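You operate a simulated robot arm through the tools that you are given. There is no shell and no other tool. Be economical: measure what you need, move in short steps, check, and stop when the job is done.

You run a simulated two-armed robot. Do the job below in one go: nothing can be reset, and whatever is moved stays where it is left.

TASK
Brush the specks off the deck under the round pan, then refit pan and ring.
Fine: turn the pan lock to lock on before the pan comes off, lay the pan on the white board, turn the lock to free when the pan is back; brush back on the board; locking switches the balance off, so switch it on again. Other keys and knobs, the mouse and the wooden box on the rollers stay as they are. Where these are worked on the way, their far stop is far enough and under half their travel is too little: yellow knob marked pan lock.

It is judged by the outcome, as a careful person would: the job done as asked, and still so three seconds after it is handed in. It fails if anything else is knocked over, pushed out of place, dropped, spilled or broken.

THE ROBOT
Two 7-joint arms with fingered hands on one trunk, on a base that drives. Base frame: it is fixed to the floor where the robot stands at the start and does not move with it; the origin is under the middle of the robot, x ahead of it, y to its left, z up. Readings come in mm, degrees, newtons and seconds.
The left shoulder is at the start at [59, 174, 1065], the right one opposite. With the tool pointing down near the work surface each hand reaches from about 260 to 740 mm from the robot's upright axis, wherever it stands, measured 20 degrees to its own side. Places, roughly: black knob on control unit [700, 200, 800]; blue knob marked corner [800, 100, 900]; green slider on control unit [600, 200, 800]; key marked on on green-key balance [600, 500, 900]; key marked on on round-pan balance [600, 100, 900]; key marked print on green-key balance [600, 300, 900]; key marked ref on round-pan balance [600, -100, 900]; key marked store on round-pan balance [600, -100, 900]; key marked tare on green-key balance [600, 400, 900]; key marked tare on round-pan balance [600, 0, 900]; key marked zero on green-key balance [600, 400, 900]; key marked zero on round-pan balance [600, 0, 900]; latch of trim box [800, -700, 800]; left foot of green-key balance [600, 500, 800]; left foot of round-pan balance [900, 100, 900]; low balance with round pan [800, 0, 800]. Payload 3.8 kg a hand.
The TCP of each hand is the grasp point between the finger pads, 26 mm short of the fingertips. In the tool frame z runs along the fingers and y along their closing line. Largest opening 132 mm; the body of the gripper starts 73 mm behind the TCP. The gripper is a hand of 3 fingers: y runs from the thumb to the fingers, the wrist lies at [0, 0, -224] in the tool frame, and closing takes about 1.5 s.
Orientation is that of the tool frame in the base frame, as a unit quaternion [w, x, y, z]. With the fingers straight down and closing along the base's y, the tool's x points along the base's -x, its y along +y and its z along -z.

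THE INTERFACE
- The arms move only by the tool jog_arm. It takes "left_targets", "right_targets" or both (then of equal length, played together; a hand with none holds still); each is a list of rows, each an object (a shift or turn left out is 0, a gripper value left out holds the last) with "slide": the shift along the tool's x, y, z in mm, a list of three; "turn": the turn, a rotation vector about the tool's x, y, z in degrees, a list of three. In form: [{"slide": [tx, ty, tz], "turn": [wx, wy, wz]}, ...]. A call has 1 to 20 rows; each row shifts and turns the commanded pose from where the row before left it, along the tool's axes as they then stand. "left_jaw" and "right_jaw" are, for a hand that has rows, the gripper command, from -1 (shut) to 1 (fully open), values between in proportion, set as the call begins (left out, the last holds). Rows are played at 5 a second. More than 50 mm and 8.6 degrees between two rows, or a gripper value outside its range, and nothing of the call is played. Where a pose cannot be reached the arm comes as near as it can. A force on the tool above 50 N (or 10 N above the force at the start of the call, whichever is more), or a blocked arm, ends the call early, and 0.2 s more pass. Each finger travels about 108 mm/s and halts on what it meets, pressing with about 23 N; the grip force reading is that of the motor and also rises with nothing between the fingers. The clock runs only during rows and for 0.2 s after the last one: add rows that do not move to give the fingers time. The reply holds the time, the measured pose of the TCP, the force on the tool along the base axes, the opening and the grip force, in the units named above and with some noise, with the torque about the TCP (base axes, N m) and any sound that the robot's microphone picked up.
- Cameras (640 x 400 px; columns grow to the right, rows downward): "scene" is now at [182, 29.6, 959.5]; the picture's right is [0.33, -0.94, 0.00], its down [-0.18, -0.06, -0.98] and it looks along [0.93, 0.32, -0.19] (base axes); focal length 214 px, centre (320, 200). "left" rides on the left gripper at [-62, 3, -92] in its tool frame; the picture's right is [-0.05, -1.00, 0.00], its down [0.83, -0.04, -0.56] and it looks along [0.55, -0.03, 0.83] (tool axes); focal length 230 px, centre (320, 200). "right" rides on the right gripper at [61, 3, -92] in its tool frame; the picture's right is [-0.05, 1.00, 0.00], its down [-0.83, -0.04, -0.56] and it looks along [-0.55, -0.03, 0.83] (tool axes); focal length 230 px, centre (320, 200). There is no depth. A picture from a camera that has moved, and an enlarged one, comes with that camera's place and axes in the base frame and with its lens.
- snapshot(camera): a new picture of that camera. No time passes.
- raise_lower(by): slides the trunk up (or, below 0, down) by that many mm; the arms and the scene camera ride with it, the base frame stays. It gives what a move gives, with no picture.
- steer(legs): drives the robot by 1 to 6 legs, each [ahead, left, turn to the left] in mm, mm and degrees, along the robot's own axes; the way and the turn of a leg run together, so that a leg with both is an arc; at most 1500 mm and 180 degrees a leg. The arms and the cameras ride along, it lands a little off, and it stops where it bumps. It gives what a move gives.
- preshape(shape, hand): the hand has 3 fingers and takes this shape, open, in about a second: jaw (thumb against the fingers, like two jaws); tri (thumb and two fingers); tip (a fingertip pinch); poke (one finger out to press); point (the index stretched); flat (the hand flat); cup (the hand cupped); fist (a fist). The gripper value then closes the fingers along that shape, each until it touches; the sizes above hold for jaw. It gives what a move gives, with no picture.
- head_to(pan, tilt): turns the head with the scene camera to pan (to the left, within 60 degrees either way) and tilt (down, from -29 to 69), counted from straight ahead of the robot. It gives what a move gives.
- inspect(camera, box): a new picture of the part [left, top, right, bottom] of that camera's present view, enlarged. No time passes.
- finish_job(): hands the job in; it is judged then, once.

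Work in short steps. Places have to be worked out from the pictures, the camera data and where the tool is seen: move nearer, look again, correct. Check each grasp and each placing, and mend what went wrong. You have 120 turns and 100 pictures in all, those below and enlarged ones among them. Open the grippers and draw the arms clear of the work before you hand the job in, unless the task says otherwise; then end with one line.

The tools are called as name(argument=value, ...) on one line, values as JSON. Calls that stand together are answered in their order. jog_arm: Moves the arms, as the interface text tells. Its arguments: {"type":"object","properties":{"left_targets":{"type":"array"},"left_jaw":{"type":"number"},"right_targets":{"type":"array"},"right_jaw":{"type":"number"}},"required":[]} The other tools are called the same way: raise_lower (by) slides the trunk up or down; preshape (shape, hand) gives the hand a shape; steer (legs) drives the base; head_to (pan, tilt) turns the head that bears the scene camera; snapshot (camera) takes a picture; inspect (camera, box) takes an enlarged picture of a part of a camera's view; finish_job () hands the job in.

At the start:

```text
clock: 0.0
left_position: [530.7, 243.2, 1091.3]
left_orientation: [0.0, -0.001, 1.0, 0.0]
left_force: [0.8, 0.2, 0.3]
left_wrist_torque: [-0.02, 0.03, 0.0]
left_width: 131.8
left_grasp_force: 0.0
left_shape: jaw
right_position: [403.2, -173.1, 1000.5]
right_orientation: [0.0, -0.001, 1.0, 0.0]
right_force: [0.7, 0.2, 1.1]
right_wrist_torque: [0.02, 0.04, 0.03]
right_width: 131.7
right_grasp_force: 0.0
right_shape: jaw
trunk travel left (down, up): [-375.0, 107.0]
robot x, y, heading: [-0.3, -2.9, -0.2]
head pan, tilt: [19.3, 10.7]
```

scene: 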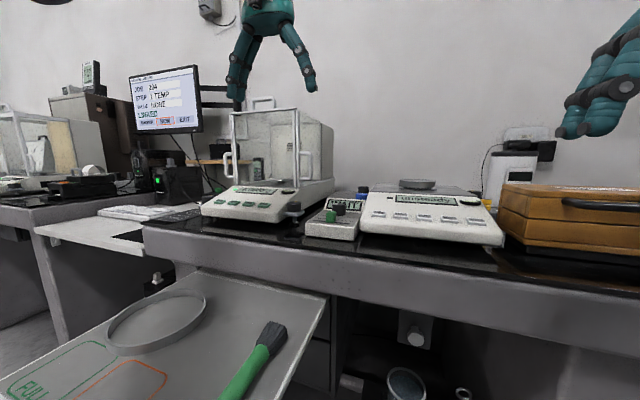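
right: 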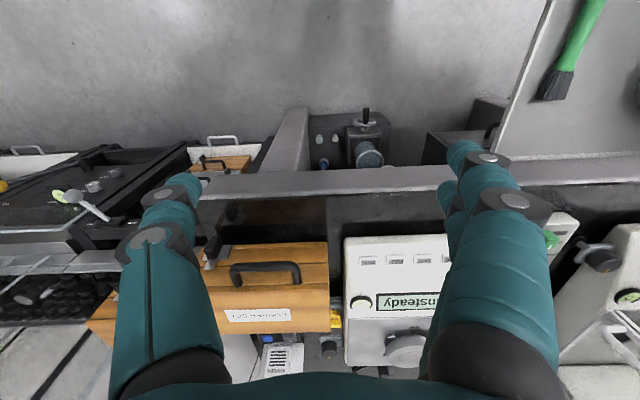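
left: 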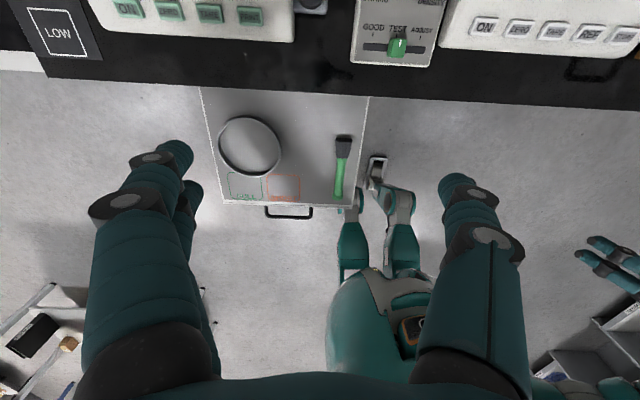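

I look around first: head towards the round-pan balance, and enlarged views of the board.

head_to(pan=0, tilt=25)

snapshot(camera="scene")

inspect(camera="left", box=[180, 0, 640, 220])

```text
clock: 0.8
left_position: [532.4, 243.0, 1091.2]
left_orientation: [-0.001, 0.0, 1.0, 0.0]
left_force: [-0.4, -0.2, -1.0]
left_wrist_torque: [-0.02, 0.0, 0.01]
left_width: 132.0
left_grasp_force: 0.0
left_shape: jaw
right_position: [403.1, -173.3, 1000.1]
right_orientation: [0.001, -0.001, 1.0, 0.0]
right_force: [0.0, 1.0, -0.7]
right_wrist_torque: [0.01, -0.02, 0.0]
right_width: 131.9
right_grasp_force: 0.0
right_shape: jaw
trunk travel left (down, up): [-375.0, 107.0]
robot x, y, heading: [1.1, 0.4, 0.3]
head pan, tilt: [0.0, 25.0]
```

```text
96 pictures are left
camera scene: at [186.2, -1.1, 936.3], right [0.0, -1.0, 0.0], down [-0.42, 0.0, -0.91], along [0.91, 0.0, -0.42], focal length 214 px, centre (320, 200)
```

scene: 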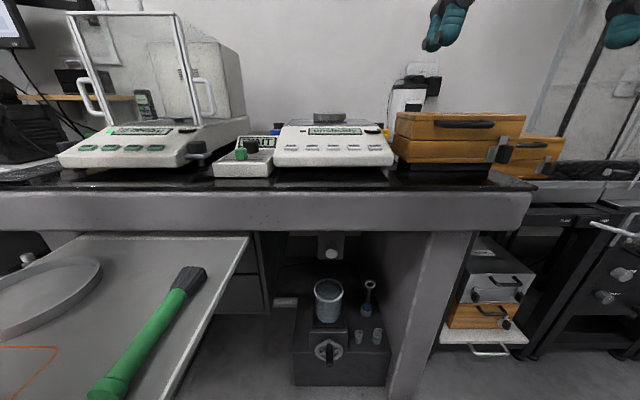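

```text
1.39 times, centred on (410, 110) of left
camera zoom: at [592.8, 245.5, 1184.9], right [0.05, -1.0, 0.0], down [-0.83, -0.04, 0.56], along [-0.55, -0.03, -0.83], focal length 320 px, centre (195, 325)
```

zoom: 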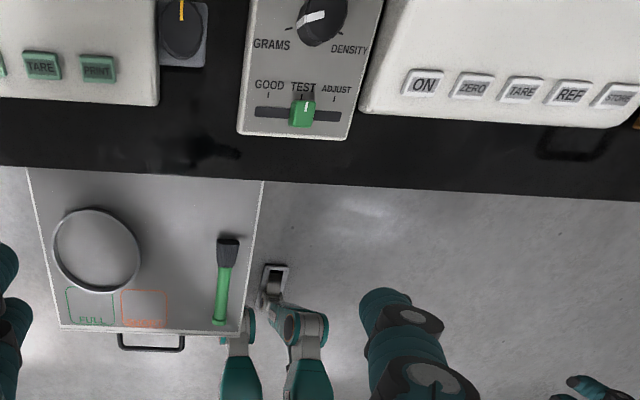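

The balance's ON key comes out near (621, 55, 856), its pan near (780, -33, 895), the board at z≈690 with brush at y≈184, x 283–434 and ring at (406, 392). The pan is out of reach from here, so I drive a little right and ahead, hands high.

steer(legs=[[0, -100, 0], [130, 0, 0]])

head_to(pan=5, tilt=15)

inspect(camera="scene", box=[180, 100, 440, 262])

snapshot(camera="right")

snapshot(camera="left")

```text
clock: 2.8
left_position: [660.9, 143.4, 1091.4]
left_orientation: [0.001, 0.001, 1.0, 0.001]
left_force: [0.1, -0.1, 0.1]
left_wrist_torque: [0.01, 0.02, 0.0]
left_width: 132.1
left_grasp_force: 0.1
left_shape: jaw
right_position: [531.9, -271.8, 999.3]
right_orientation: [0.001, 0.0, 1.0, 0.0]
right_force: [0.6, -0.6, 0.2]
right_wrist_torque: [-0.01, 0.06, -0.01]
right_width: 131.8
right_grasp_force: 0.0
right_shape: jaw
trunk travel left (down, up): [-375.0, 107.0]
robot x, y, heading: [127.8, -95.0, -0.3]
head pan, tilt: [0.0, 25.0]
```

```text
clock: 3.5
left_position: [661.8, 144.3, 1091.1]
left_orientation: [0.0, 0.001, 1.0, 0.0]
left_force: [-0.1, -0.1, 0.1]
left_wrist_torque: [0.0, 0.01, -0.02]
left_width: 131.9
left_grasp_force: 0.0
left_shape: jaw
right_position: [531.2, -271.0, 1000.6]
right_orientation: [0.0, 0.001, 1.0, 0.0]
right_force: [-0.1, -0.4, 0.9]
right_wrist_torque: [0.0, 0.02, 0.01]
right_width: 132.0
right_grasp_force: 0.0
right_shape: jaw
trunk travel left (down, up): [-375.0, 107.0]
robot x, y, heading: [127.2, -96.1, -0.3]
head pan, tilt: [5.0, 15.0]
```

```text
2.46 times, centred on (310, 181) of scene
camera zoom: at [315.4, -90.5, 952.4], right [0.08, -1.0, 0.0], down [-0.26, -0.02, -0.97], along [0.96, 0.08, -0.26], focal length 528 px, centre (345, 247)
```

zoom: 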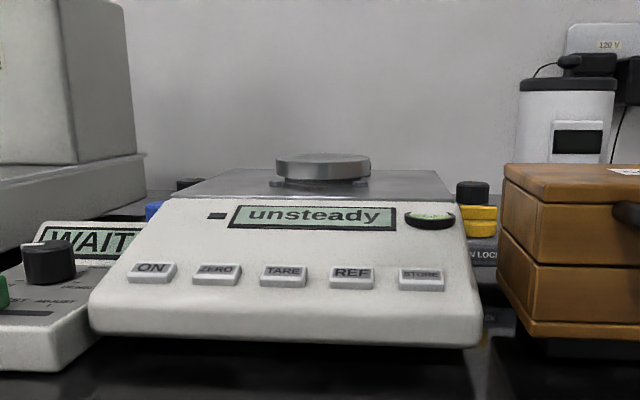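

```text
93 pictures are left
camera right: at [470.0, -267.7, 1092.5], right [0.05, 1.0, 0.0], down [0.83, -0.04, 0.56], along [0.56, -0.03, -0.83], focal length 230 px, centre (320, 200)
```

right: 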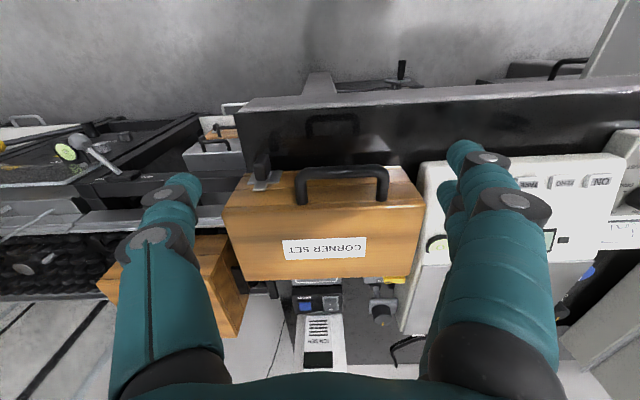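

```text
92 pictures are left
camera left: at [721.7, 146.8, 1185.1], right [0.05, -1.0, 0.0], down [-0.83, -0.04, 0.56], along [-0.55, -0.03, -0.83], focal length 230 px, centre (320, 200)
```

left: 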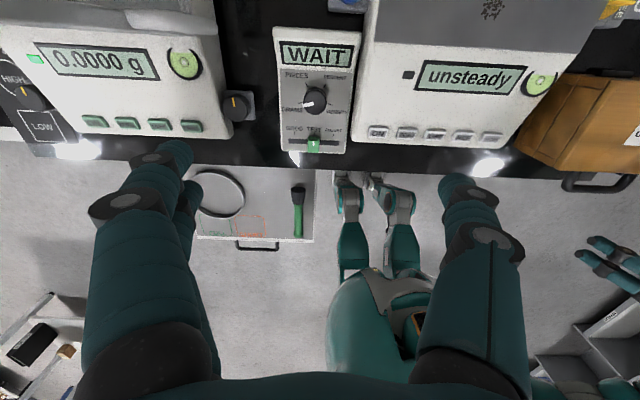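

The left camera looks back at the machine from above; I carry the left hand forward and to the right at this height for a view of the deck, the pan and the yellow knob.

jog_arm(left_targets=[{"slide": [-32, -24, 0]}, {"slide": [-32, -24, 0]}, {"slide": [-32, -24, 0]}, {"slide": [-32, -24, 0]}, {"slide": [-32, -24, 0]}, {}])

snapshot(camera="left")

```text
clock: 5.0
left_position: [790.1, 44.0, 1090.6]
left_orientation: [0.002, 0.001, 1.0, 0.001]
left_force: [-0.5, -0.1, -0.4]
left_wrist_torque: [0.02, 0.01, 0.0]
left_width: 131.8
left_grasp_force: 0.1
left_shape: jaw
left hand out of reach, approached as far as the arm can: row 5
right_position: [531.4, -270.9, 1000.0]
right_orientation: [0.001, 0.001, 1.0, 0.0]
right_force: [-0.4, -0.7, -0.6]
right_wrist_torque: [-0.02, 0.03, -0.02]
right_width: 131.9
right_grasp_force: 0.1
right_shape: jaw
trunk travel left (down, up): [-375.0, 107.0]
robot x, y, heading: [128.7, -98.0, 0.0]
head pan, tilt: [5.0, 15.0]
```

```text
91 pictures are left
camera left: at [850.7, 46.4, 1184.0], right [0.05, -1.0, 0.0], down [-0.83, -0.04, 0.55], along [-0.55, -0.03, -0.83], focal length 230 px, centre (320, 200)
```

left: 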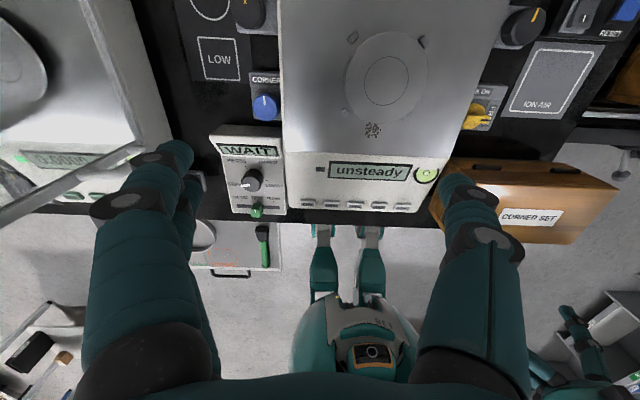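

inspect(camera="left", box=[200, 0, 520, 200])

inspect(camera="left", box=[410, 0, 570, 150])

```text
2.00 times, centred on (360, 100) of left
camera zoom: at [850.7, 46.4, 1184.0], right [0.05, -1.0, 0.0], down [-0.83, -0.04, 0.55], along [-0.55, -0.03, -0.83], focal length 460 px, centre (240, 400)
```

zoom: 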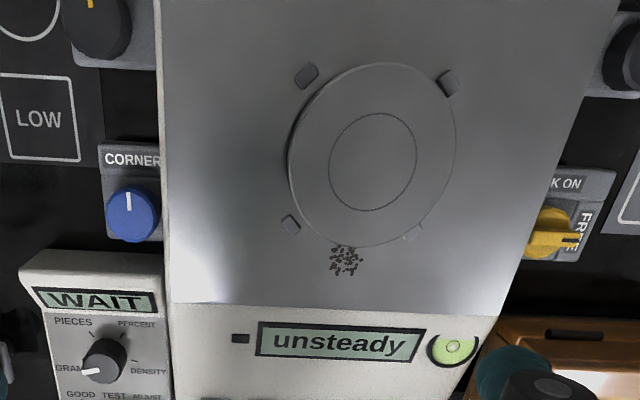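

```text
2.67 times, centred on (490, 75) of left
camera zoom: at [850.7, 46.4, 1184.0], right [0.05, -1.0, 0.0], down [-0.83, -0.04, 0.55], along [-0.55, -0.03, -0.83], focal length 614 px, centre (-133, 533)
```

zoom: 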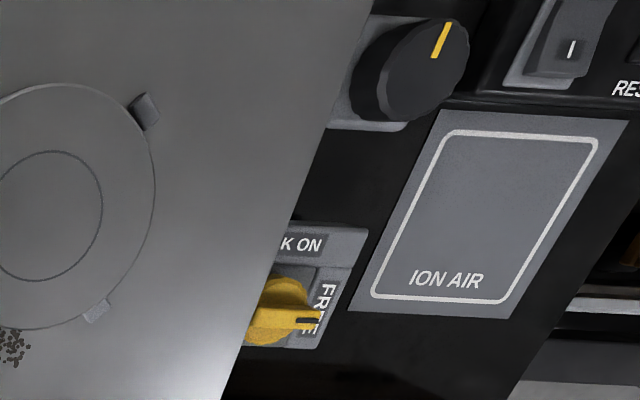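

The yellow knob sits right of the balance near (788, -172, 858), pointing right to FREE, with LOCK ON away from the robot, so it needs a quarter turn counter-clockwise from above. I bring the right hand above it and turn it so the fingers close along x.

jog_arm(right_targets=[{"slide": [-43, 16.5, 0]}, {"slide": [-43, 16.5, 0]}, {"slide": [-43, 16.5, 0]}, {"slide": [-43, 16.5, 0]}, {"slide": [-43, 16.5, 0]}, {"slide": [-42, 16.5, 0]}, {}, {}])

jog_arm(right_targets=[{"turn": [0, 0, 8.18]}, {"turn": [0, 0, 8.18]}, {"turn": [0, 0, 8.18]}, {"turn": [0, 0, 8.18]}, {"turn": [0, 0, 8.18]}, {"turn": [0, 0, 8.18]}, {"turn": [0, 0, 8.18]}, {"turn": [0, 0, 8.18]}, {"turn": [0, 0, 8.18]}, {"turn": [0, 0, 8.18]}, {"turn": [0, 0, 8.18]}, {}, {}])

snapshot(camera="right")

inspect(camera="left", box=[320, 0, 640, 200])

```text
clock: 6.8
left_position: [789.5, 45.3, 1089.3]
left_orientation: [0.0, 0.001, 1.0, 0.001]
left_force: [1.4, 0.5, -0.2]
left_wrist_torque: [-0.02, 0.0, -0.01]
left_width: 131.5
left_grasp_force: 0.1
left_shape: jaw
right_position: [788.9, -173.5, 1000.1]
right_orientation: [0.001, -0.001, 1.0, -0.001]
right_force: [-0.6, 0.5, 1.2]
right_wrist_torque: [0.04, 0.0, -0.03]
right_width: 131.7
right_grasp_force: 0.1
right_shape: jaw
trunk travel left (down, up): [-375.0, 107.0]
robot x, y, heading: [126.5, -93.6, -0.2]
head pan, tilt: [5.0, 15.0]
```

```text
clock: 9.6
left_position: [788.8, 45.9, 1088.8]
left_orientation: [0.0, 0.002, 1.0, -0.001]
left_force: [-1.0, -0.2, -0.2]
left_wrist_torque: [0.01, -0.03, -0.01]
left_width: 131.9
left_grasp_force: 0.1
left_shape: jaw
right_position: [788.2, -172.3, 1000.2]
right_orientation: [0.0, 0.708, 0.706, 0.001]
right_force: [0.8, -0.8, -0.4]
right_wrist_torque: [0.01, -0.02, -0.03]
right_width: 131.6
right_grasp_force: 0.0
right_shape: jaw
trunk travel left (down, up): [-375.0, 107.0]
robot x, y, heading: [128.0, -97.5, -0.2]
head pan, tilt: [5.0, 15.0]
```

```text
88 pictures are left
camera right: at [792.0, -110.6, 1092.1], right [1.0, -0.05, 0.0], down [-0.05, -0.83, 0.56], along [-0.03, -0.55, -0.83], focal length 230 px, centre (320, 200)
```

right: 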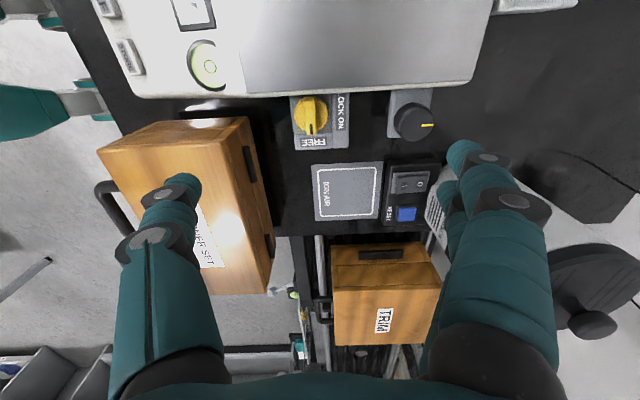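

```text
2.00 times, centred on (480, 100) of left
camera zoom: at [850.9, 47.9, 1183.5], right [0.05, -1.0, 0.0], down [-0.83, -0.04, 0.55], along [-0.55, -0.03, -0.83], focal length 460 px, centre (0, 400)
```

zoom: 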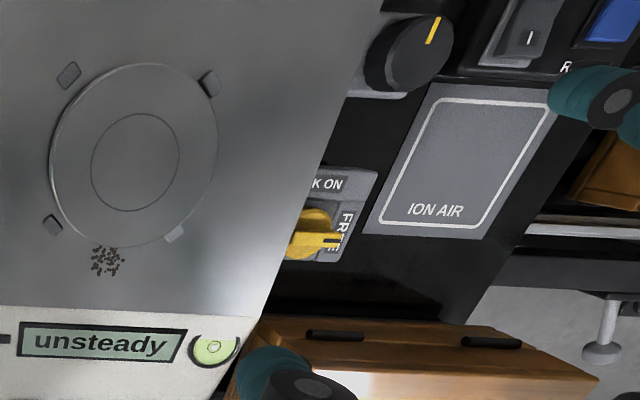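

The knob's bar lies along y with its axis near (784, -164, ~860), and the deck edge (y≈-144) is right beside it, so a finger pushing the bar from its near side is safest. I set the right hand to poke and look at where the finger is.

preshape(hand="right", shape="poke")

snapshot(camera="right")

snapshot(camera="left")

```text
clock: 10.4
left_position: [790.8, 44.9, 1090.5]
left_orientation: [0.0, 0.001, 1.0, 0.0]
left_force: [-0.4, 0.0, 0.3]
left_wrist_torque: [0.0, -0.05, 0.0]
left_width: 131.8
left_grasp_force: 0.0
left_shape: jaw
right_position: [788.6, -172.8, 999.8]
right_orientation: [0.001, 0.708, 0.706, 0.0]
right_force: [-0.5, -0.1, -0.3]
right_wrist_torque: [-0.02, -0.03, -0.03]
right_width: 0.0
right_grasp_force: 0.1
right_shape: poke
trunk travel left (down, up): [-375.0, 107.0]
robot x, y, heading: [126.2, -99.7, -0.3]
head pan, tilt: [5.0, 15.0]
```

```text
86 pictures are left
camera right: at [792.0, -110.7, 1092.2], right [1.0, -0.05, 0.0], down [-0.05, -0.83, 0.56], along [-0.03, -0.55, -0.83], focal length 230 px, centre (320, 200)
```

right: 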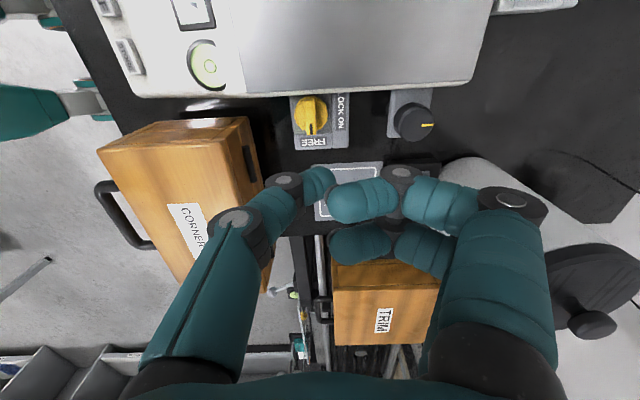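

```text
85 pictures are left
camera left: at [850.9, 47.9, 1183.5], right [0.05, -1.0, 0.0], down [-0.83, -0.04, 0.55], along [-0.55, -0.03, -0.83], focal length 230 px, centre (320, 200)
```

left: 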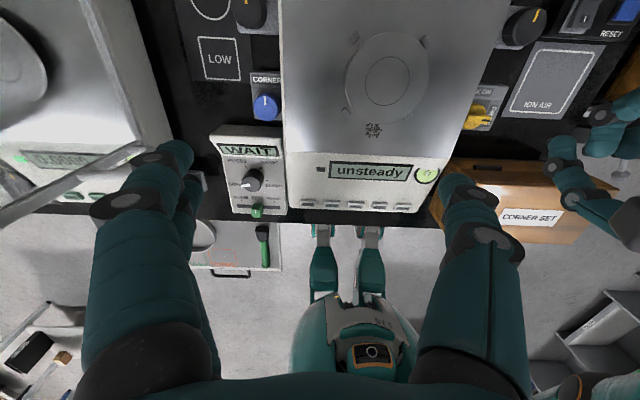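

The thumb pokes with its tip about 26 mm below the TCP; I check how far the curled fingers hang down.

inspect(camera="left", box=[480, 50, 640, 250])

head_to(pan=-5, tilt=5)

inspect(camera="scene", box=[260, 100, 420, 200])

```text
2.00 times, centred on (560, 150) of left
camera zoom: at [850.9, 47.9, 1183.5], right [0.05, -1.0, 0.0], down [-0.83, -0.04, 0.55], along [-0.55, -0.03, -0.83], focal length 460 px, centre (-160, 300)
```

zoom: 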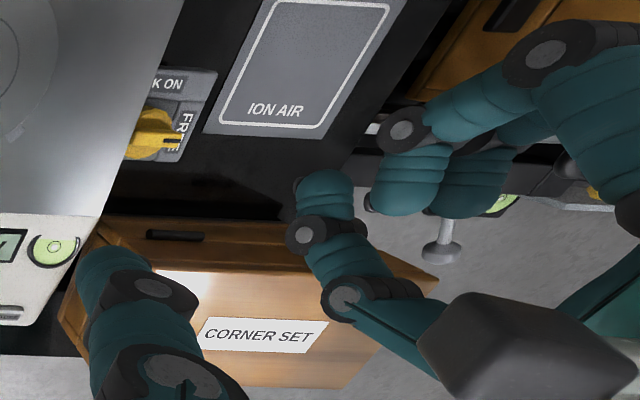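

```text
clock: 11.2
left_position: [789.7, 46.0, 1089.9]
left_orientation: [0.001, 0.001, 1.0, 0.0]
left_force: [-0.1, 0.2, 0.0]
left_wrist_torque: [-0.02, -0.04, 0.01]
left_width: 131.7
left_grasp_force: 0.0
left_shape: jaw
right_position: [788.0, -172.4, 998.6]
right_orientation: [0.0, 0.708, 0.706, 0.001]
right_force: [0.3, -0.8, 0.2]
right_wrist_torque: [0.0, 0.04, 0.03]
right_width: 0.0
right_grasp_force: 0.0
right_shape: poke
trunk travel left (down, up): [-375.0, 107.0]
robot x, y, heading: [127.0, -98.3, 0.1]
head pan, tilt: [-5.0, 5.0]
```

```text
4.00 times, centred on (340, 150) of scene
camera zoom: at [313.9, -106.5, 968.6], right [-0.09, -1.0, 0.0], down [-0.09, 0.01, -1.0], along [0.99, -0.09, -0.09], focal length 858 px, centre (240, 400)
```

zoom: 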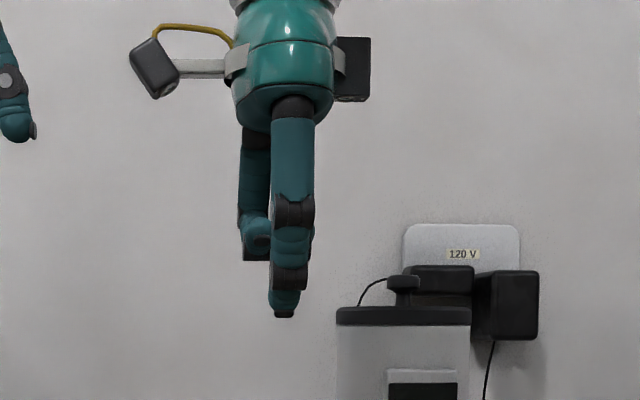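

The curled fingers hang 30 mm above the poke tip, good. I yaw another 45° so the thumb leans in between deck and box with the curled fingers away from the black knob, shift beside the bar, lower part way and check.

jog_arm(right_targets=[{"turn": [0, 0, 7.5]}, {"turn": [0, 0, 7.5]}, {"turn": [0, 0, 7.5]}, {"turn": [0, 0, 7.5]}, {"turn": [0, 0, 7.5]}, {"turn": [0, 0, 7.5]}, {"slide": [-24.7, -4.9, 0]}, {"slide": [0, 0, 35]}, {"slide": [0, 0, 35]}, {}, {}])

inspect(camera="right", box=[160, 50, 480, 250])

inspect(camera="left", box=[400, 0, 640, 150])

inspect(camera="scene", box=[240, 150, 440, 275])

```text
clock: 13.6
left_position: [788.9, 45.2, 1090.5]
left_orientation: [0.0, 0.001, 1.0, 0.0]
left_force: [-0.3, 0.0, -0.2]
left_wrist_torque: [-0.01, -0.01, 0.01]
left_width: 131.8
left_grasp_force: 0.1
left_shape: jaw
right_position: [769.7, -185.9, 930.4]
right_orientation: [0.0, 0.924, 0.382, 0.001]
right_force: [0.2, -0.2, -0.6]
right_wrist_torque: [-0.02, 0.0, 0.01]
right_width: 0.4
right_grasp_force: 0.0
right_shape: poke
trunk travel left (down, up): [-375.0, 107.0]
robot x, y, heading: [129.5, -95.7, 0.2]
head pan, tilt: [-5.0, 5.0]
```

```text
2.00 times, centred on (320, 150) of right
camera zoom: at [815.3, -144.6, 1024.1], right [0.67, -0.74, 0.0], down [-0.62, -0.56, 0.55], along [-0.41, -0.37, -0.83], focal length 460 px, centre (320, 300)
```

zoom: 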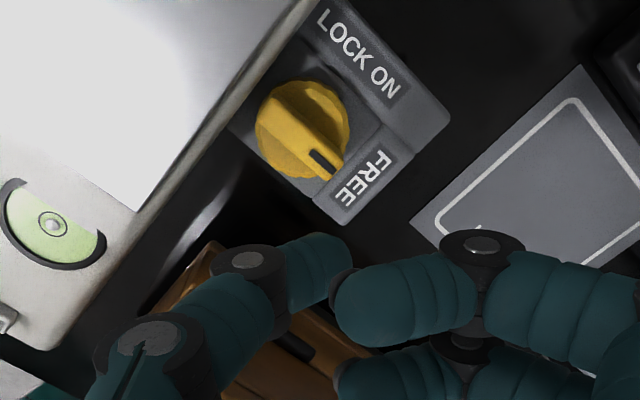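

```text
2.67 times, centred on (520, 75) of left
camera zoom: at [850.9, 47.8, 1183.5], right [0.05, -1.0, 0.0], down [-0.83, -0.04, 0.55], along [-0.55, -0.03, -0.83], focal length 614 px, centre (-213, 533)
```

zoom: 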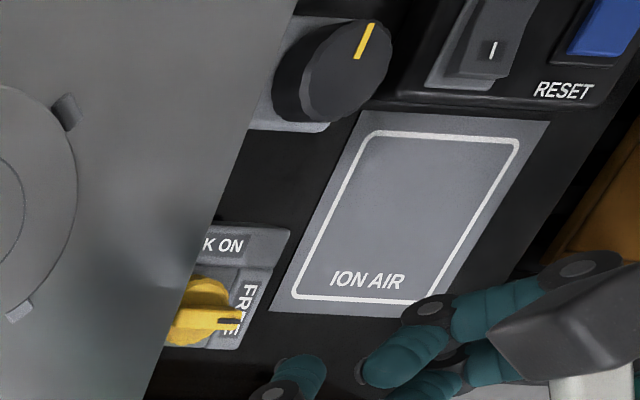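

```text
3.20 times, centred on (340, 212) of scene
camera zoom: at [314.0, -106.7, 968.7], right [-0.09, -1.0, 0.0], down [-0.09, 0.01, -1.0], along [0.99, -0.09, -0.09], focal length 686 px, centre (256, 160)
```

zoom: 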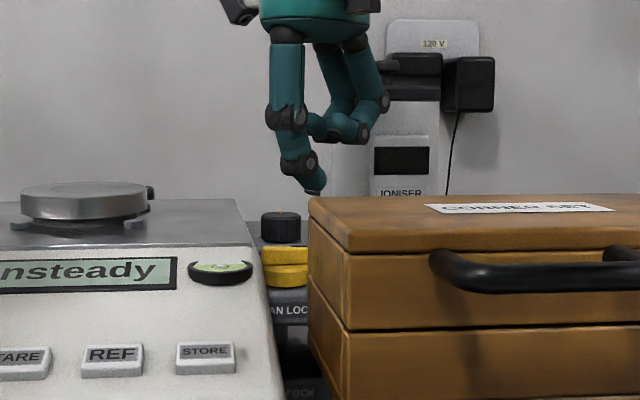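

Knob axis at (782, -166), bar tip to y≈-185, bar height z 853–866. I move the tip to just behind the bar (x≈764, y≈-181) and lower it to z≈854.

jog_arm(right_targets=[{"slide": [-0.7, -7.8, 0]}, {"slide": [0, 0, 25]}, {"slide": [0, 0, 25]}, {}])

inspect(camera="right", box=[220, 90, 420, 215])

inspect(camera="scene", box=[280, 180, 380, 243])

```text
clock: 14.6
left_position: [789.6, 46.1, 1090.5]
left_orientation: [0.0, 0.001, 1.0, 0.0]
left_force: [0.1, -1.2, -0.2]
left_wrist_torque: [0.0, 0.01, -0.01]
left_width: 131.7
left_grasp_force: 0.1
left_shape: jaw
right_position: [762.3, -182.1, 883.0]
right_orientation: [0.0, 0.924, 0.381, 0.001]
right_force: [-0.1, -0.1, -0.5]
right_wrist_torque: [0.01, 0.01, 0.0]
right_width: 0.0
right_grasp_force: 0.1
right_shape: poke
trunk travel left (down, up): [-375.0, 107.0]
robot x, y, heading: [129.7, -99.7, -0.1]
head pan, tilt: [-5.0, 5.0]
```

```text
3.20 times, centred on (320, 152) of right
camera zoom: at [808.4, -140.4, 974.9], right [0.67, -0.74, 0.0], down [-0.62, -0.56, 0.55], along [-0.41, -0.37, -0.83], focal length 736 px, centre (320, 352)
```

zoom: 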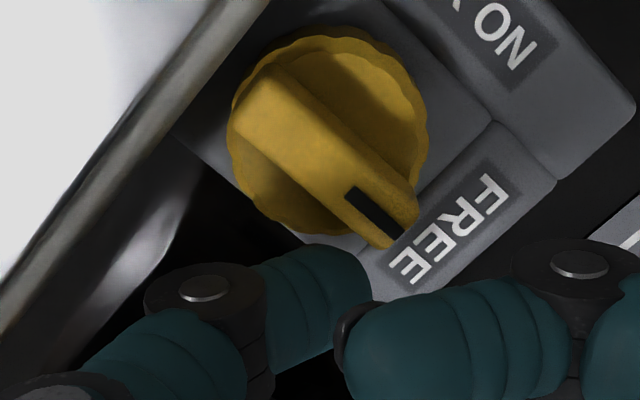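

```text
6.35 times, centred on (330, 212) of scene
camera zoom: at [313.8, -106.6, 968.7], right [-0.09, -1.0, 0.0], down [-0.09, 0.01, -1.0], along [0.99, -0.09, -0.09], focal length 1362 px, centre (256, 127)
```

zoom: 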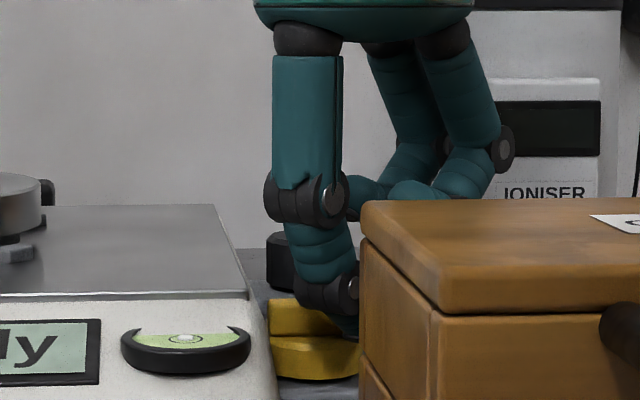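

Tip is at z≈857 right behind the bar. I lower 3 mm and push it round in a short arc.

jog_arm(right_targets=[{"slide": [0, 0, 3]}, {"slide": [6, 5.3, 0]}, {"slide": [2.05, 6.15, 0]}, {"slide": [5.3, 6.0, 0]}, {"slide": [7.4, 3.2, 0]}, {"slide": [6.4, 0.2, 0]}, {"slide": [3.2, -0.8, 0]}, {}])

inspect(camera="right", box=[220, 90, 420, 215])

```text
clock: 16.4
left_position: [786.3, 41.0, 1093.3]
left_orientation: [0.001, 0.002, 1.0, 0.001]
left_force: [0.4, 0.6, -0.2]
left_wrist_torque: [0.01, -0.01, -0.03]
left_width: 131.9
left_grasp_force: 0.1
left_shape: jaw
right_position: [795.5, -180.2, 880.4]
right_orientation: [0.003, 0.926, 0.378, 0.001]
right_force: [-12.5, -32.5, 25.9]
right_wrist_torque: [-0.22, 0.27, 0.18]
right_width: 0.2
right_grasp_force: 0.0
right_shape: poke
trunk travel left (down, up): [-375.0, 107.0]
robot x, y, heading: [130.6, -96.7, -0.2]
head pan, tilt: [-5.0, 5.0]
```

```text
3.20 times, centred on (320, 152) of right
camera zoom: at [841.2, -139.6, 973.2], right [0.66, -0.75, 0.01], down [-0.62, -0.55, 0.56], along [-0.41, -0.37, -0.83], focal length 736 px, centre (320, 352)
```

zoom: 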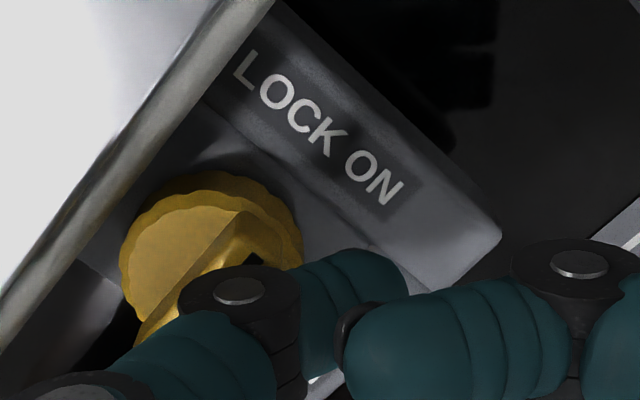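

The bar now points ahead to LOCK ON and the force has risen against the stop. I back off in -y, lift, and verify.

jog_arm(right_targets=[{"slide": [-5, 5, 0]}, {"slide": [-5, 5, 0]}, {"slide": [0, 0, -40]}, {"slide": [0, 0, -40]}, {"slide": [0, 0, -40]}, {}])

inspect(camera="right", box=[160, 0, 480, 200])

inspect(camera="left", box=[240, 0, 560, 220])

```text
clock: 17.8
left_position: [789.3, 44.8, 1088.8]
left_orientation: [-0.001, 0.001, 1.0, -0.001]
left_force: [-0.1, -0.4, 0.9]
left_wrist_torque: [0.03, 0.03, -0.01]
left_width: 131.8
left_grasp_force: 0.1
left_shape: jaw
right_position: [794.6, -186.6, 995.9]
right_orientation: [0.0, 0.924, 0.382, 0.0]
right_force: [0.8, -0.1, 0.2]
right_wrist_torque: [0.04, -0.01, 0.01]
right_width: 0.1
right_grasp_force: 0.2
right_shape: poke
trunk travel left (down, up): [-375.0, 107.0]
robot x, y, heading: [128.4, -95.2, 0.0]
head pan, tilt: [-5.0, 5.0]
```

```text
2.00 times, centred on (320, 100) of right
camera zoom: at [841.4, -145.5, 1087.9], right [0.67, -0.74, 0.0], down [-0.62, -0.56, 0.56], along [-0.41, -0.37, -0.83], focal length 460 px, centre (320, 400)
```

zoom: 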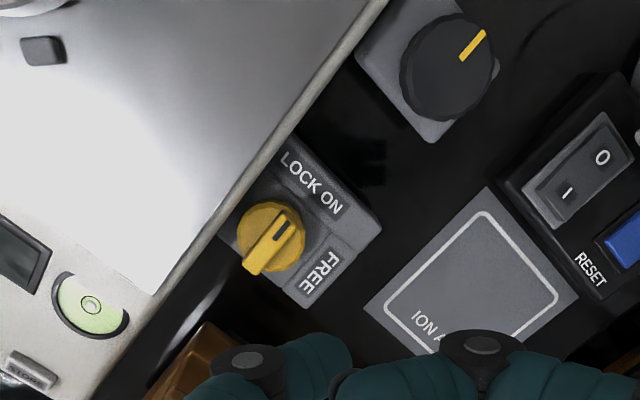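

```text
1.82 times, centred on (400, 110) of left
camera zoom: at [851.2, 47.7, 1183.3], right [0.05, -1.0, 0.0], down [-0.83, -0.04, 0.56], along [-0.55, -0.03, -0.83], focal length 418 px, centre (174, 364)
```

zoom: 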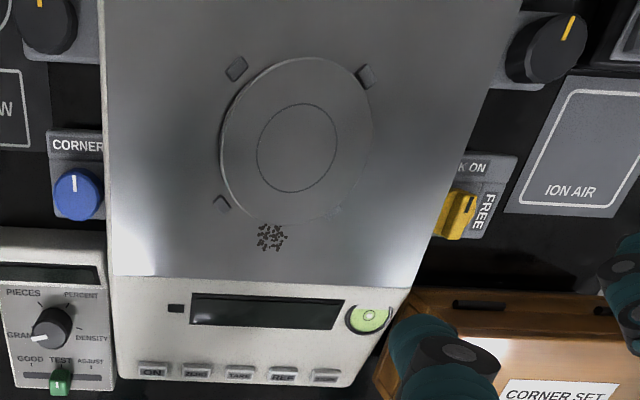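

Locked: the bar is at LOCK ON and the display is off. I draw the right hand back and drive 80 mm ahead so the left hand reaches the pan at about (826, -27), top z≈900.

jog_arm(right_targets=[{"slide": [0, 0, -40]}, {"slide": [-30, -30, 0]}, {"slide": [-30, -30, 0]}, {"slide": [-30, -30, 0]}, {"slide": [-30, -30, 0]}, {"slide": [-25, 25, 0]}, {"slide": [-25, 25, 0]}, {}])

steer(legs=[[80, 0, 0]])

head_to(pan=0, tilt=15)

snapshot(camera="left")

snapshot(camera="scene")

```text
clock: 19.6
left_position: [789.7, 46.1, 1089.9]
left_orientation: [0.0, 0.001, 1.0, -0.001]
left_force: [-0.5, 0.1, 0.3]
left_wrist_torque: [-0.04, -0.01, -0.01]
left_width: 131.8
left_grasp_force: 0.1
left_shape: jaw
right_position: [795.5, -258.4, 1039.6]
right_orientation: [0.0, 0.924, 0.381, 0.001]
right_force: [0.8, -0.7, -0.2]
right_wrist_torque: [0.05, 0.01, 0.0]
right_width: 0.2
right_grasp_force: 0.1
right_shape: poke
right hand out of reach, approached as far as the arm can: row 2, 3, 4, 5
trunk travel left (down, up): [-375.0, 107.0]
robot x, y, heading: [127.6, -95.9, -0.3]
head pan, tilt: [-5.0, 5.0]
```

```text
clock: 20.6
left_position: [867.7, 46.9, 1090.3]
left_orientation: [0.0, 0.0, 1.0, 0.0]
left_force: [0.2, 0.5, -0.7]
left_wrist_torque: [0.02, 0.01, -0.01]
left_width: 131.8
left_grasp_force: 0.1
left_shape: jaw
right_position: [875.6, -258.9, 1037.9]
right_orientation: [0.001, 0.924, 0.383, 0.0]
right_force: [0.2, -0.8, -0.6]
right_wrist_torque: [0.0, 0.05, 0.02]
right_width: 0.0
right_grasp_force: 0.0
right_shape: poke
trunk travel left (down, up): [-375.0, 107.0]
robot x, y, heading: [203.7, -102.2, -0.1]
head pan, tilt: [-5.0, 5.0]
```

```text
clock: 21.3
left_position: [867.1, 48.1, 1090.7]
left_orientation: [0.0, 0.0, 1.0, 0.0]
left_force: [0.3, -0.3, 0.2]
left_wrist_torque: [0.03, 0.01, 0.01]
left_width: 132.1
left_grasp_force: 0.2
left_shape: jaw
right_position: [874.0, -258.1, 1038.5]
right_orientation: [0.001, 0.923, 0.384, 0.001]
right_force: [-1.2, -0.5, -0.4]
right_wrist_torque: [0.01, -0.01, 0.03]
right_width: 0.0
right_grasp_force: 0.1
right_shape: poke
trunk travel left (down, up): [-375.0, 107.0]
robot x, y, heading: [207.5, -98.1, -0.3]
head pan, tilt: [0.0, 15.0]
```

```text
74 pictures are left
camera left: at [928.6, 49.3, 1183.7], right [0.05, -1.0, 0.0], down [-0.83, -0.04, 0.55], along [-0.55, -0.03, -0.83], focal length 230 px, centre (320, 200)
```

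left: 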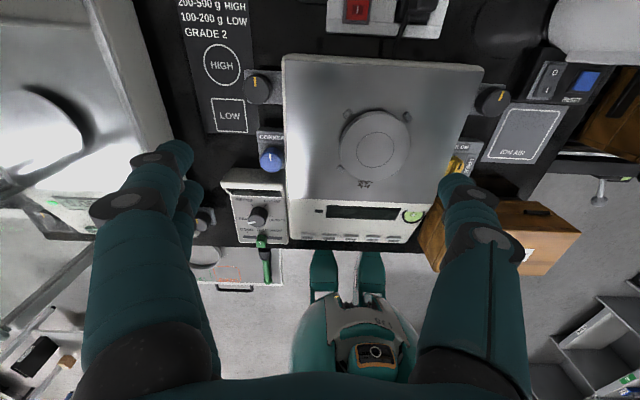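

```text
73 pictures are left
camera scene: at [394.0, -98.4, 952.5], right [0.0, -1.0, 0.0], down [-0.26, 0.0, -0.97], along [0.97, 0.0, -0.26], focal length 214 px, centre (320, 200)
```

scene: 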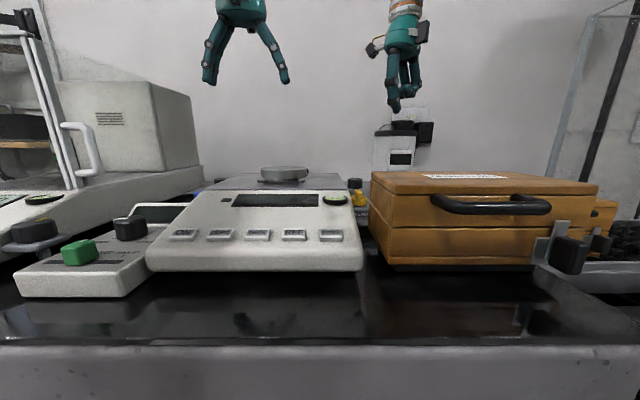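

Pan centre confirmed at (827, -27). I bring the left hand over it and down to about 950 to check the alignment.

jog_arm(left_targets=[{"slide": [20, -37, 0]}, {"slide": [20, -37, 0]}, {"slide": [0, 0, 35]}, {"slide": [0, 0, 35]}, {"slide": [0, 0, 35]}, {"slide": [0, 0, 35]}, {}, {}])

snapshot(camera="left")

inspect(camera="scene", box=[200, 80, 360, 180])

```text
clock: 23.1
left_position: [878.6, -44.2, 966.9]
left_orientation: [-0.001, 0.0, 1.0, 0.0]
left_force: [-0.3, -0.7, 0.5]
left_wrist_torque: [0.01, 0.03, 0.02]
left_width: 131.7
left_grasp_force: 0.1
left_shape: jaw
left hand out of reach, approached as far as the arm can: row 1, 2, 3, 4, 5, 6
right_position: [875.2, -257.9, 1037.6]
right_orientation: [0.001, 0.923, 0.384, 0.001]
right_force: [-0.5, -0.4, -0.1]
right_wrist_torque: [0.03, 0.0, 0.0]
right_width: 0.0
right_grasp_force: 0.0
right_shape: poke
trunk travel left (down, up): [-375.0, 107.0]
robot x, y, heading: [207.0, -97.0, 0.1]
head pan, tilt: [0.0, 15.0]
```

```text
72 pictures are left
camera left: at [940.4, -41.0, 1061.0], right [0.05, -1.0, 0.0], down [-0.83, -0.04, 0.56], along [-0.56, -0.03, -0.83], focal length 230 px, centre (320, 200)
```

left: 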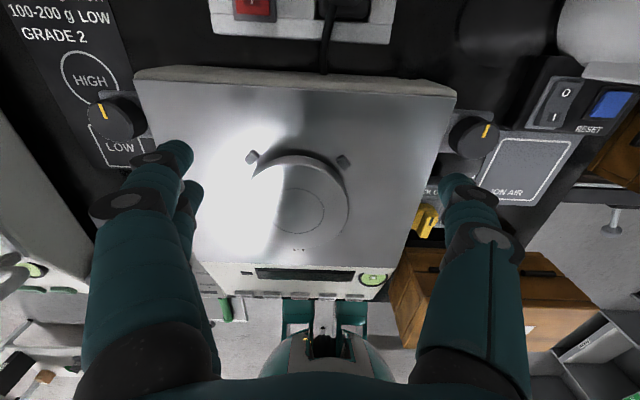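

```text
4.00 times, centred on (280, 130) of scene
camera zoom: at [394.2, -98.3, 952.4], right [0.0, -1.0, 0.0], down [-0.26, 0.0, -0.97], along [0.97, 0.0, -0.26], focal length 858 px, centre (480, 480)
```

zoom: 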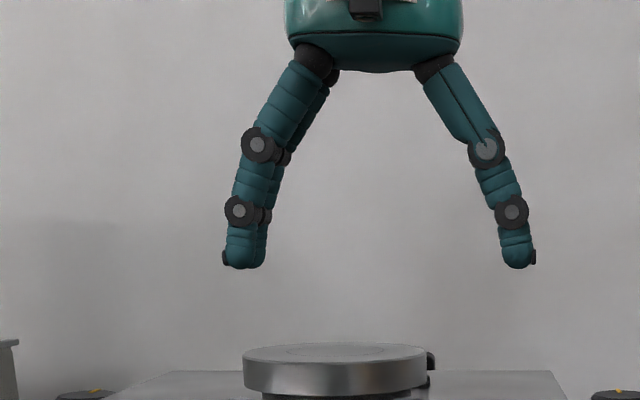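

Actual TCP is (879, -44, 967); I shift it back to (827, -27) and read the result.

jog_arm(left_targets=[{"slide": [26, 8, 0]}, {"slide": [25, 9, 0]}, {}, {}])

```text
clock: 24.1
left_position: [878.7, -43.3, 975.1]
left_orientation: [0.0, 0.0, 1.0, 0.0]
left_force: [0.6, -0.1, -0.4]
left_wrist_torque: [0.02, -0.02, -0.01]
left_width: 131.9
left_grasp_force: 0.1
left_shape: jaw
left hand out of reach, approached as far as the arm can: row 1, 2
right_position: [873.7, -255.9, 1039.2]
right_orientation: [0.0, 0.924, 0.383, 0.001]
right_force: [0.1, -0.4, -0.7]
right_wrist_torque: [-0.03, -0.03, 0.0]
right_width: 0.1
right_grasp_force: 0.0
right_shape: poke
trunk travel left (down, up): [-375.0, 107.0]
robot x, y, heading: [205.0, -93.2, -0.1]
head pan, tilt: [0.0, 15.0]
```

The arm seems stuck near its outstretched limit; I try plain moves back towards the robot.

jog_arm(left_targets=[{"slide": [30, 0, 0]}, {"slide": [30, 0, 0]}, {}, {}])

```text
clock: 25.1
left_position: [870.5, -61.4, 987.5]
left_orientation: [0.0, 0.001, 1.0, -0.001]
left_force: [0.3, 0.8, 0.2]
left_wrist_torque: [-0.01, 0.0, 0.0]
left_width: 131.8
left_grasp_force: 0.1
left_shape: jaw
left hand out of reach, approached as far as the arm can: row 1, 2
right_position: [874.8, -257.1, 1038.5]
right_orientation: [0.001, 0.924, 0.383, 0.001]
right_force: [0.3, -0.6, 0.3]
right_wrist_torque: [0.0, 0.01, 0.0]
right_width: 0.2
right_grasp_force: 0.0
right_shape: poke
trunk travel left (down, up): [-375.0, 107.0]
robot x, y, heading: [207.5, -98.3, -0.1]
head pan, tilt: [0.0, 15.0]
```

jog_arm(left_targets=[{"slide": [0, 40, -20]}, {"slide": [0, 40, -20]}, {"slide": [0, 40, 0]}, {}, {}])

```text
clock: 26.3
left_position: [887.6, 58.3, 1029.9]
left_orientation: [0.0, 0.001, 1.0, 0.0]
left_force: [0.6, -0.1, -0.8]
left_wrist_torque: [0.0, 0.0, 0.05]
left_width: 131.7
left_grasp_force: 0.1
left_shape: jaw
left hand out of reach, approached as far as the arm can: row 1, 2, 3
right_position: [874.6, -257.0, 1039.3]
right_orientation: [0.001, 0.924, 0.383, 0.0]
right_force: [0.2, -0.3, 0.1]
right_wrist_torque: [0.01, 0.01, 0.01]
right_width: 0.3
right_grasp_force: 0.0
right_shape: poke
trunk travel left (down, up): [-375.0, 107.0]
robot x, y, heading: [209.1, -95.2, -0.2]
head pan, tilt: [0.0, 15.0]
```

jog_arm(left_targets=[{"slide": [45, 10, 0]}, {"slide": [45, 10, 0]}, {"slide": [45, 10, 0]}, {"slide": [45, 10, 0]}, {"slide": [45, 10, 0]}, {}, {}])

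snapshot(camera="left")

```text
clock: 27.9
left_position: [879.0, 70.5, 1061.8]
left_orientation: [0.0, 0.0, 1.0, 0.0]
left_force: [-0.2, -1.1, -0.2]
left_wrist_torque: [0.0, -0.01, -0.02]
left_width: 131.8
left_grasp_force: 0.0
left_shape: jaw
left hand out of reach, approached as far as the arm can: row 1, 2, 3, 4, 5
right_position: [874.8, -256.1, 1038.2]
right_orientation: [0.001, 0.924, 0.383, 0.001]
right_force: [0.0, 0.4, 0.0]
right_wrist_torque: [-0.04, -0.02, -0.02]
right_width: 0.0
right_grasp_force: 0.0
right_shape: poke
trunk travel left (down, up): [-375.0, 107.0]
robot x, y, heading: [204.3, -97.4, -0.0]
head pan, tilt: [0.0, 15.0]
```

```text
70 pictures are left
camera left: at [940.3, 73.4, 1154.7], right [0.05, -1.0, 0.0], down [-0.83, -0.04, 0.56], along [-0.56, -0.03, -0.83], focal length 230 px, centre (320, 200)
```

left: 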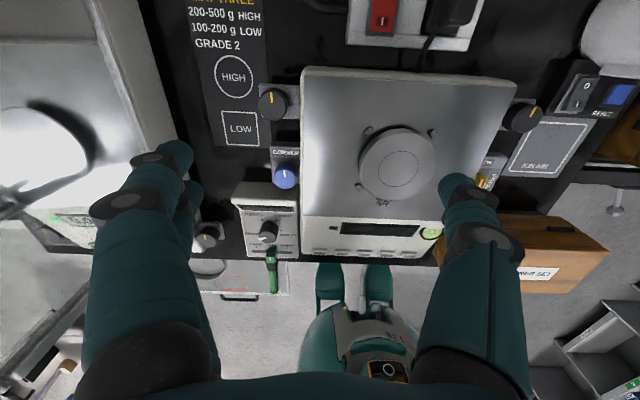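

The arm slides along its full-reach sphere. I try tilting the hand so that the wrist comes inward, to break the straight-elbow pose.

jog_arm(left_targets=[{"turn": [0, -8, 0]}, {"turn": [0, -8, 0]}, {"turn": [0, -8, 0]}, {"slide": [20, 0, 0]}, {"slide": [20, 0, 0]}, {}, {}])

```text
clock: 29.5
left_position: [964.7, 56.7, 1091.4]
left_orientation: [0.207, 0.0, 0.978, 0.0]
left_force: [0.2, 0.0, 0.7]
left_wrist_torque: [0.02, 0.02, -0.05]
left_width: 131.7
left_grasp_force: 0.0
left_shape: jaw
left hand out of reach, approached as far as the arm can: row 1, 2, 3, 4, 5
right_position: [875.3, -257.6, 1038.9]
right_orientation: [0.001, 0.924, 0.383, 0.001]
right_force: [0.2, -0.3, 0.0]
right_wrist_torque: [0.01, 0.02, 0.0]
right_width: 0.0
right_grasp_force: 0.0
right_shape: poke
trunk travel left (down, up): [-375.0, 107.0]
robot x, y, heading: [203.9, -98.1, -0.1]
head pan, tilt: [0.0, 15.0]
```

jog_arm(left_targets=[{"turn": [0, 8, 0]}, {"turn": [0, 8, 0]}, {"turn": [0, 8, 0]}, {"slide": [5, 20, -20]}, {"slide": [5, 20, -20]}, {"slide": [5, 20, -20]}, {"slide": [5, 20, -20]}, {"slide": [5, 20, -20]}, {"slide": [5, 20, -20]}, {"slide": [5, 20, 0]}, {"slide": [5, 20, 0]}, {"slide": [5, 20, 0]}, {"slide": [5, 0, 0]}, {"slide": [5, 0, 0]}, {"slide": [5, 0, 0]}, {"slide": [5, 0, 0]}, {"slide": [5, 0, 0]}, {"slide": [5, 0, 0]}, {}])

```text
clock: 33.5
left_position: [793.4, 264.6, 1184.1]
left_orientation: [0.035, 0.0, 0.999, 0.001]
left_force: [-1.1, -0.4, 0.4]
left_wrist_torque: [0.02, -0.05, 0.03]
left_width: 131.9
left_grasp_force: 0.0
left_shape: jaw
left hand out of reach, approached as far as the arm can: row 1, 2, 3, 7, 8, 9
right_position: [875.2, -257.6, 1038.3]
right_orientation: [0.001, 0.924, 0.383, 0.002]
right_force: [0.2, -0.8, -0.1]
right_wrist_torque: [0.02, 0.01, -0.02]
right_width: 0.1
right_grasp_force: 0.0
right_shape: poke
trunk travel left (down, up): [-375.0, 107.0]
robot x, y, heading: [208.2, -95.0, -0.0]
head pan, tilt: [0.0, 15.0]
```

Released. I level the tool and go round inward at height to (770, 40), then on to above the pan.

jog_arm(left_targets=[{"turn": [0, 4, 0], "slide": [20, 0, 0]}, {"slide": [20, -40, 0]}, {"slide": [20, -40, 0]}, {"slide": [0, -40, 0]}, {"slide": [0, -40, 0]}, {"slide": [0, -40, 0]}, {"slide": [0, 0, 25]}, {"slide": [0, 0, 25]}, {}])

```text
clock: 35.5
left_position: [731.6, 66.9, 1130.8]
left_orientation: [0.0, 0.0, 1.0, 0.0]
left_force: [0.2, -0.3, 0.5]
left_wrist_torque: [0.01, 0.05, -0.02]
left_width: 131.9
left_grasp_force: 0.1
left_shape: jaw
right_position: [875.2, -256.6, 1037.2]
right_orientation: [0.001, 0.924, 0.383, 0.001]
right_force: [-0.3, 0.0, -0.3]
right_wrist_torque: [0.0, 0.03, -0.01]
right_width: 0.0
right_grasp_force: 0.0
right_shape: poke
trunk travel left (down, up): [-375.0, 107.0]
robot x, y, heading: [202.6, -99.4, -0.1]
head pan, tilt: [0.0, 15.0]
```

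jog_arm(left_targets=[{"slide": [0, -30, 40]}, {"slide": [0, -30, 40]}, {"slide": [0, -34, 40]}, {"slide": [-32, 0, 25]}, {"slide": [-32, 0, 25]}, {"slide": [-31, 0, 0]}, {}, {}])

snapshot(camera="left")

inspect(camera="scene", box=[200, 80, 360, 180])

```text
refused: row 3 steps farther than a row can; nothing moved
```

```text
69 pictures are left
camera left: at [793.3, 68.8, 1224.4], right [0.05, -1.0, 0.0], down [-0.83, -0.04, 0.55], along [-0.55, -0.03, -0.83], focal length 230 px, centre (320, 200)
```

left: 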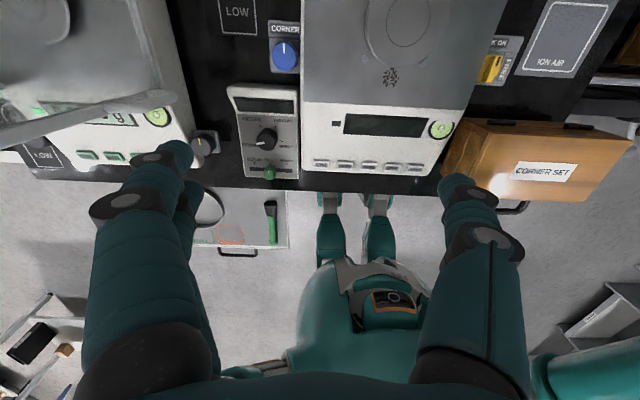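

```text
4.00 times, centred on (280, 130) of scene
camera zoom: at [394.0, -98.3, 952.5], right [0.0, -1.0, 0.0], down [-0.26, 0.0, -0.97], along [0.97, 0.0, -0.26], focal length 858 px, centre (480, 480)
```

zoom: 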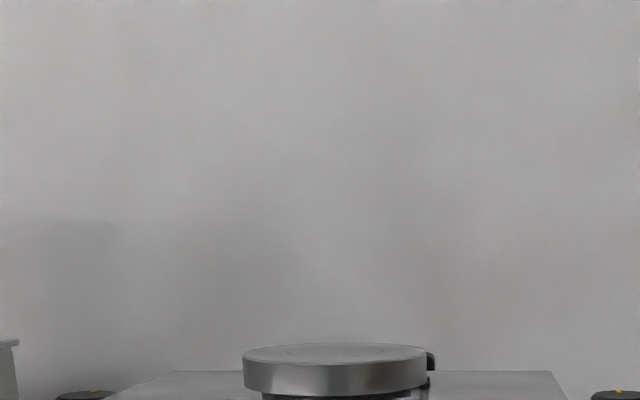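

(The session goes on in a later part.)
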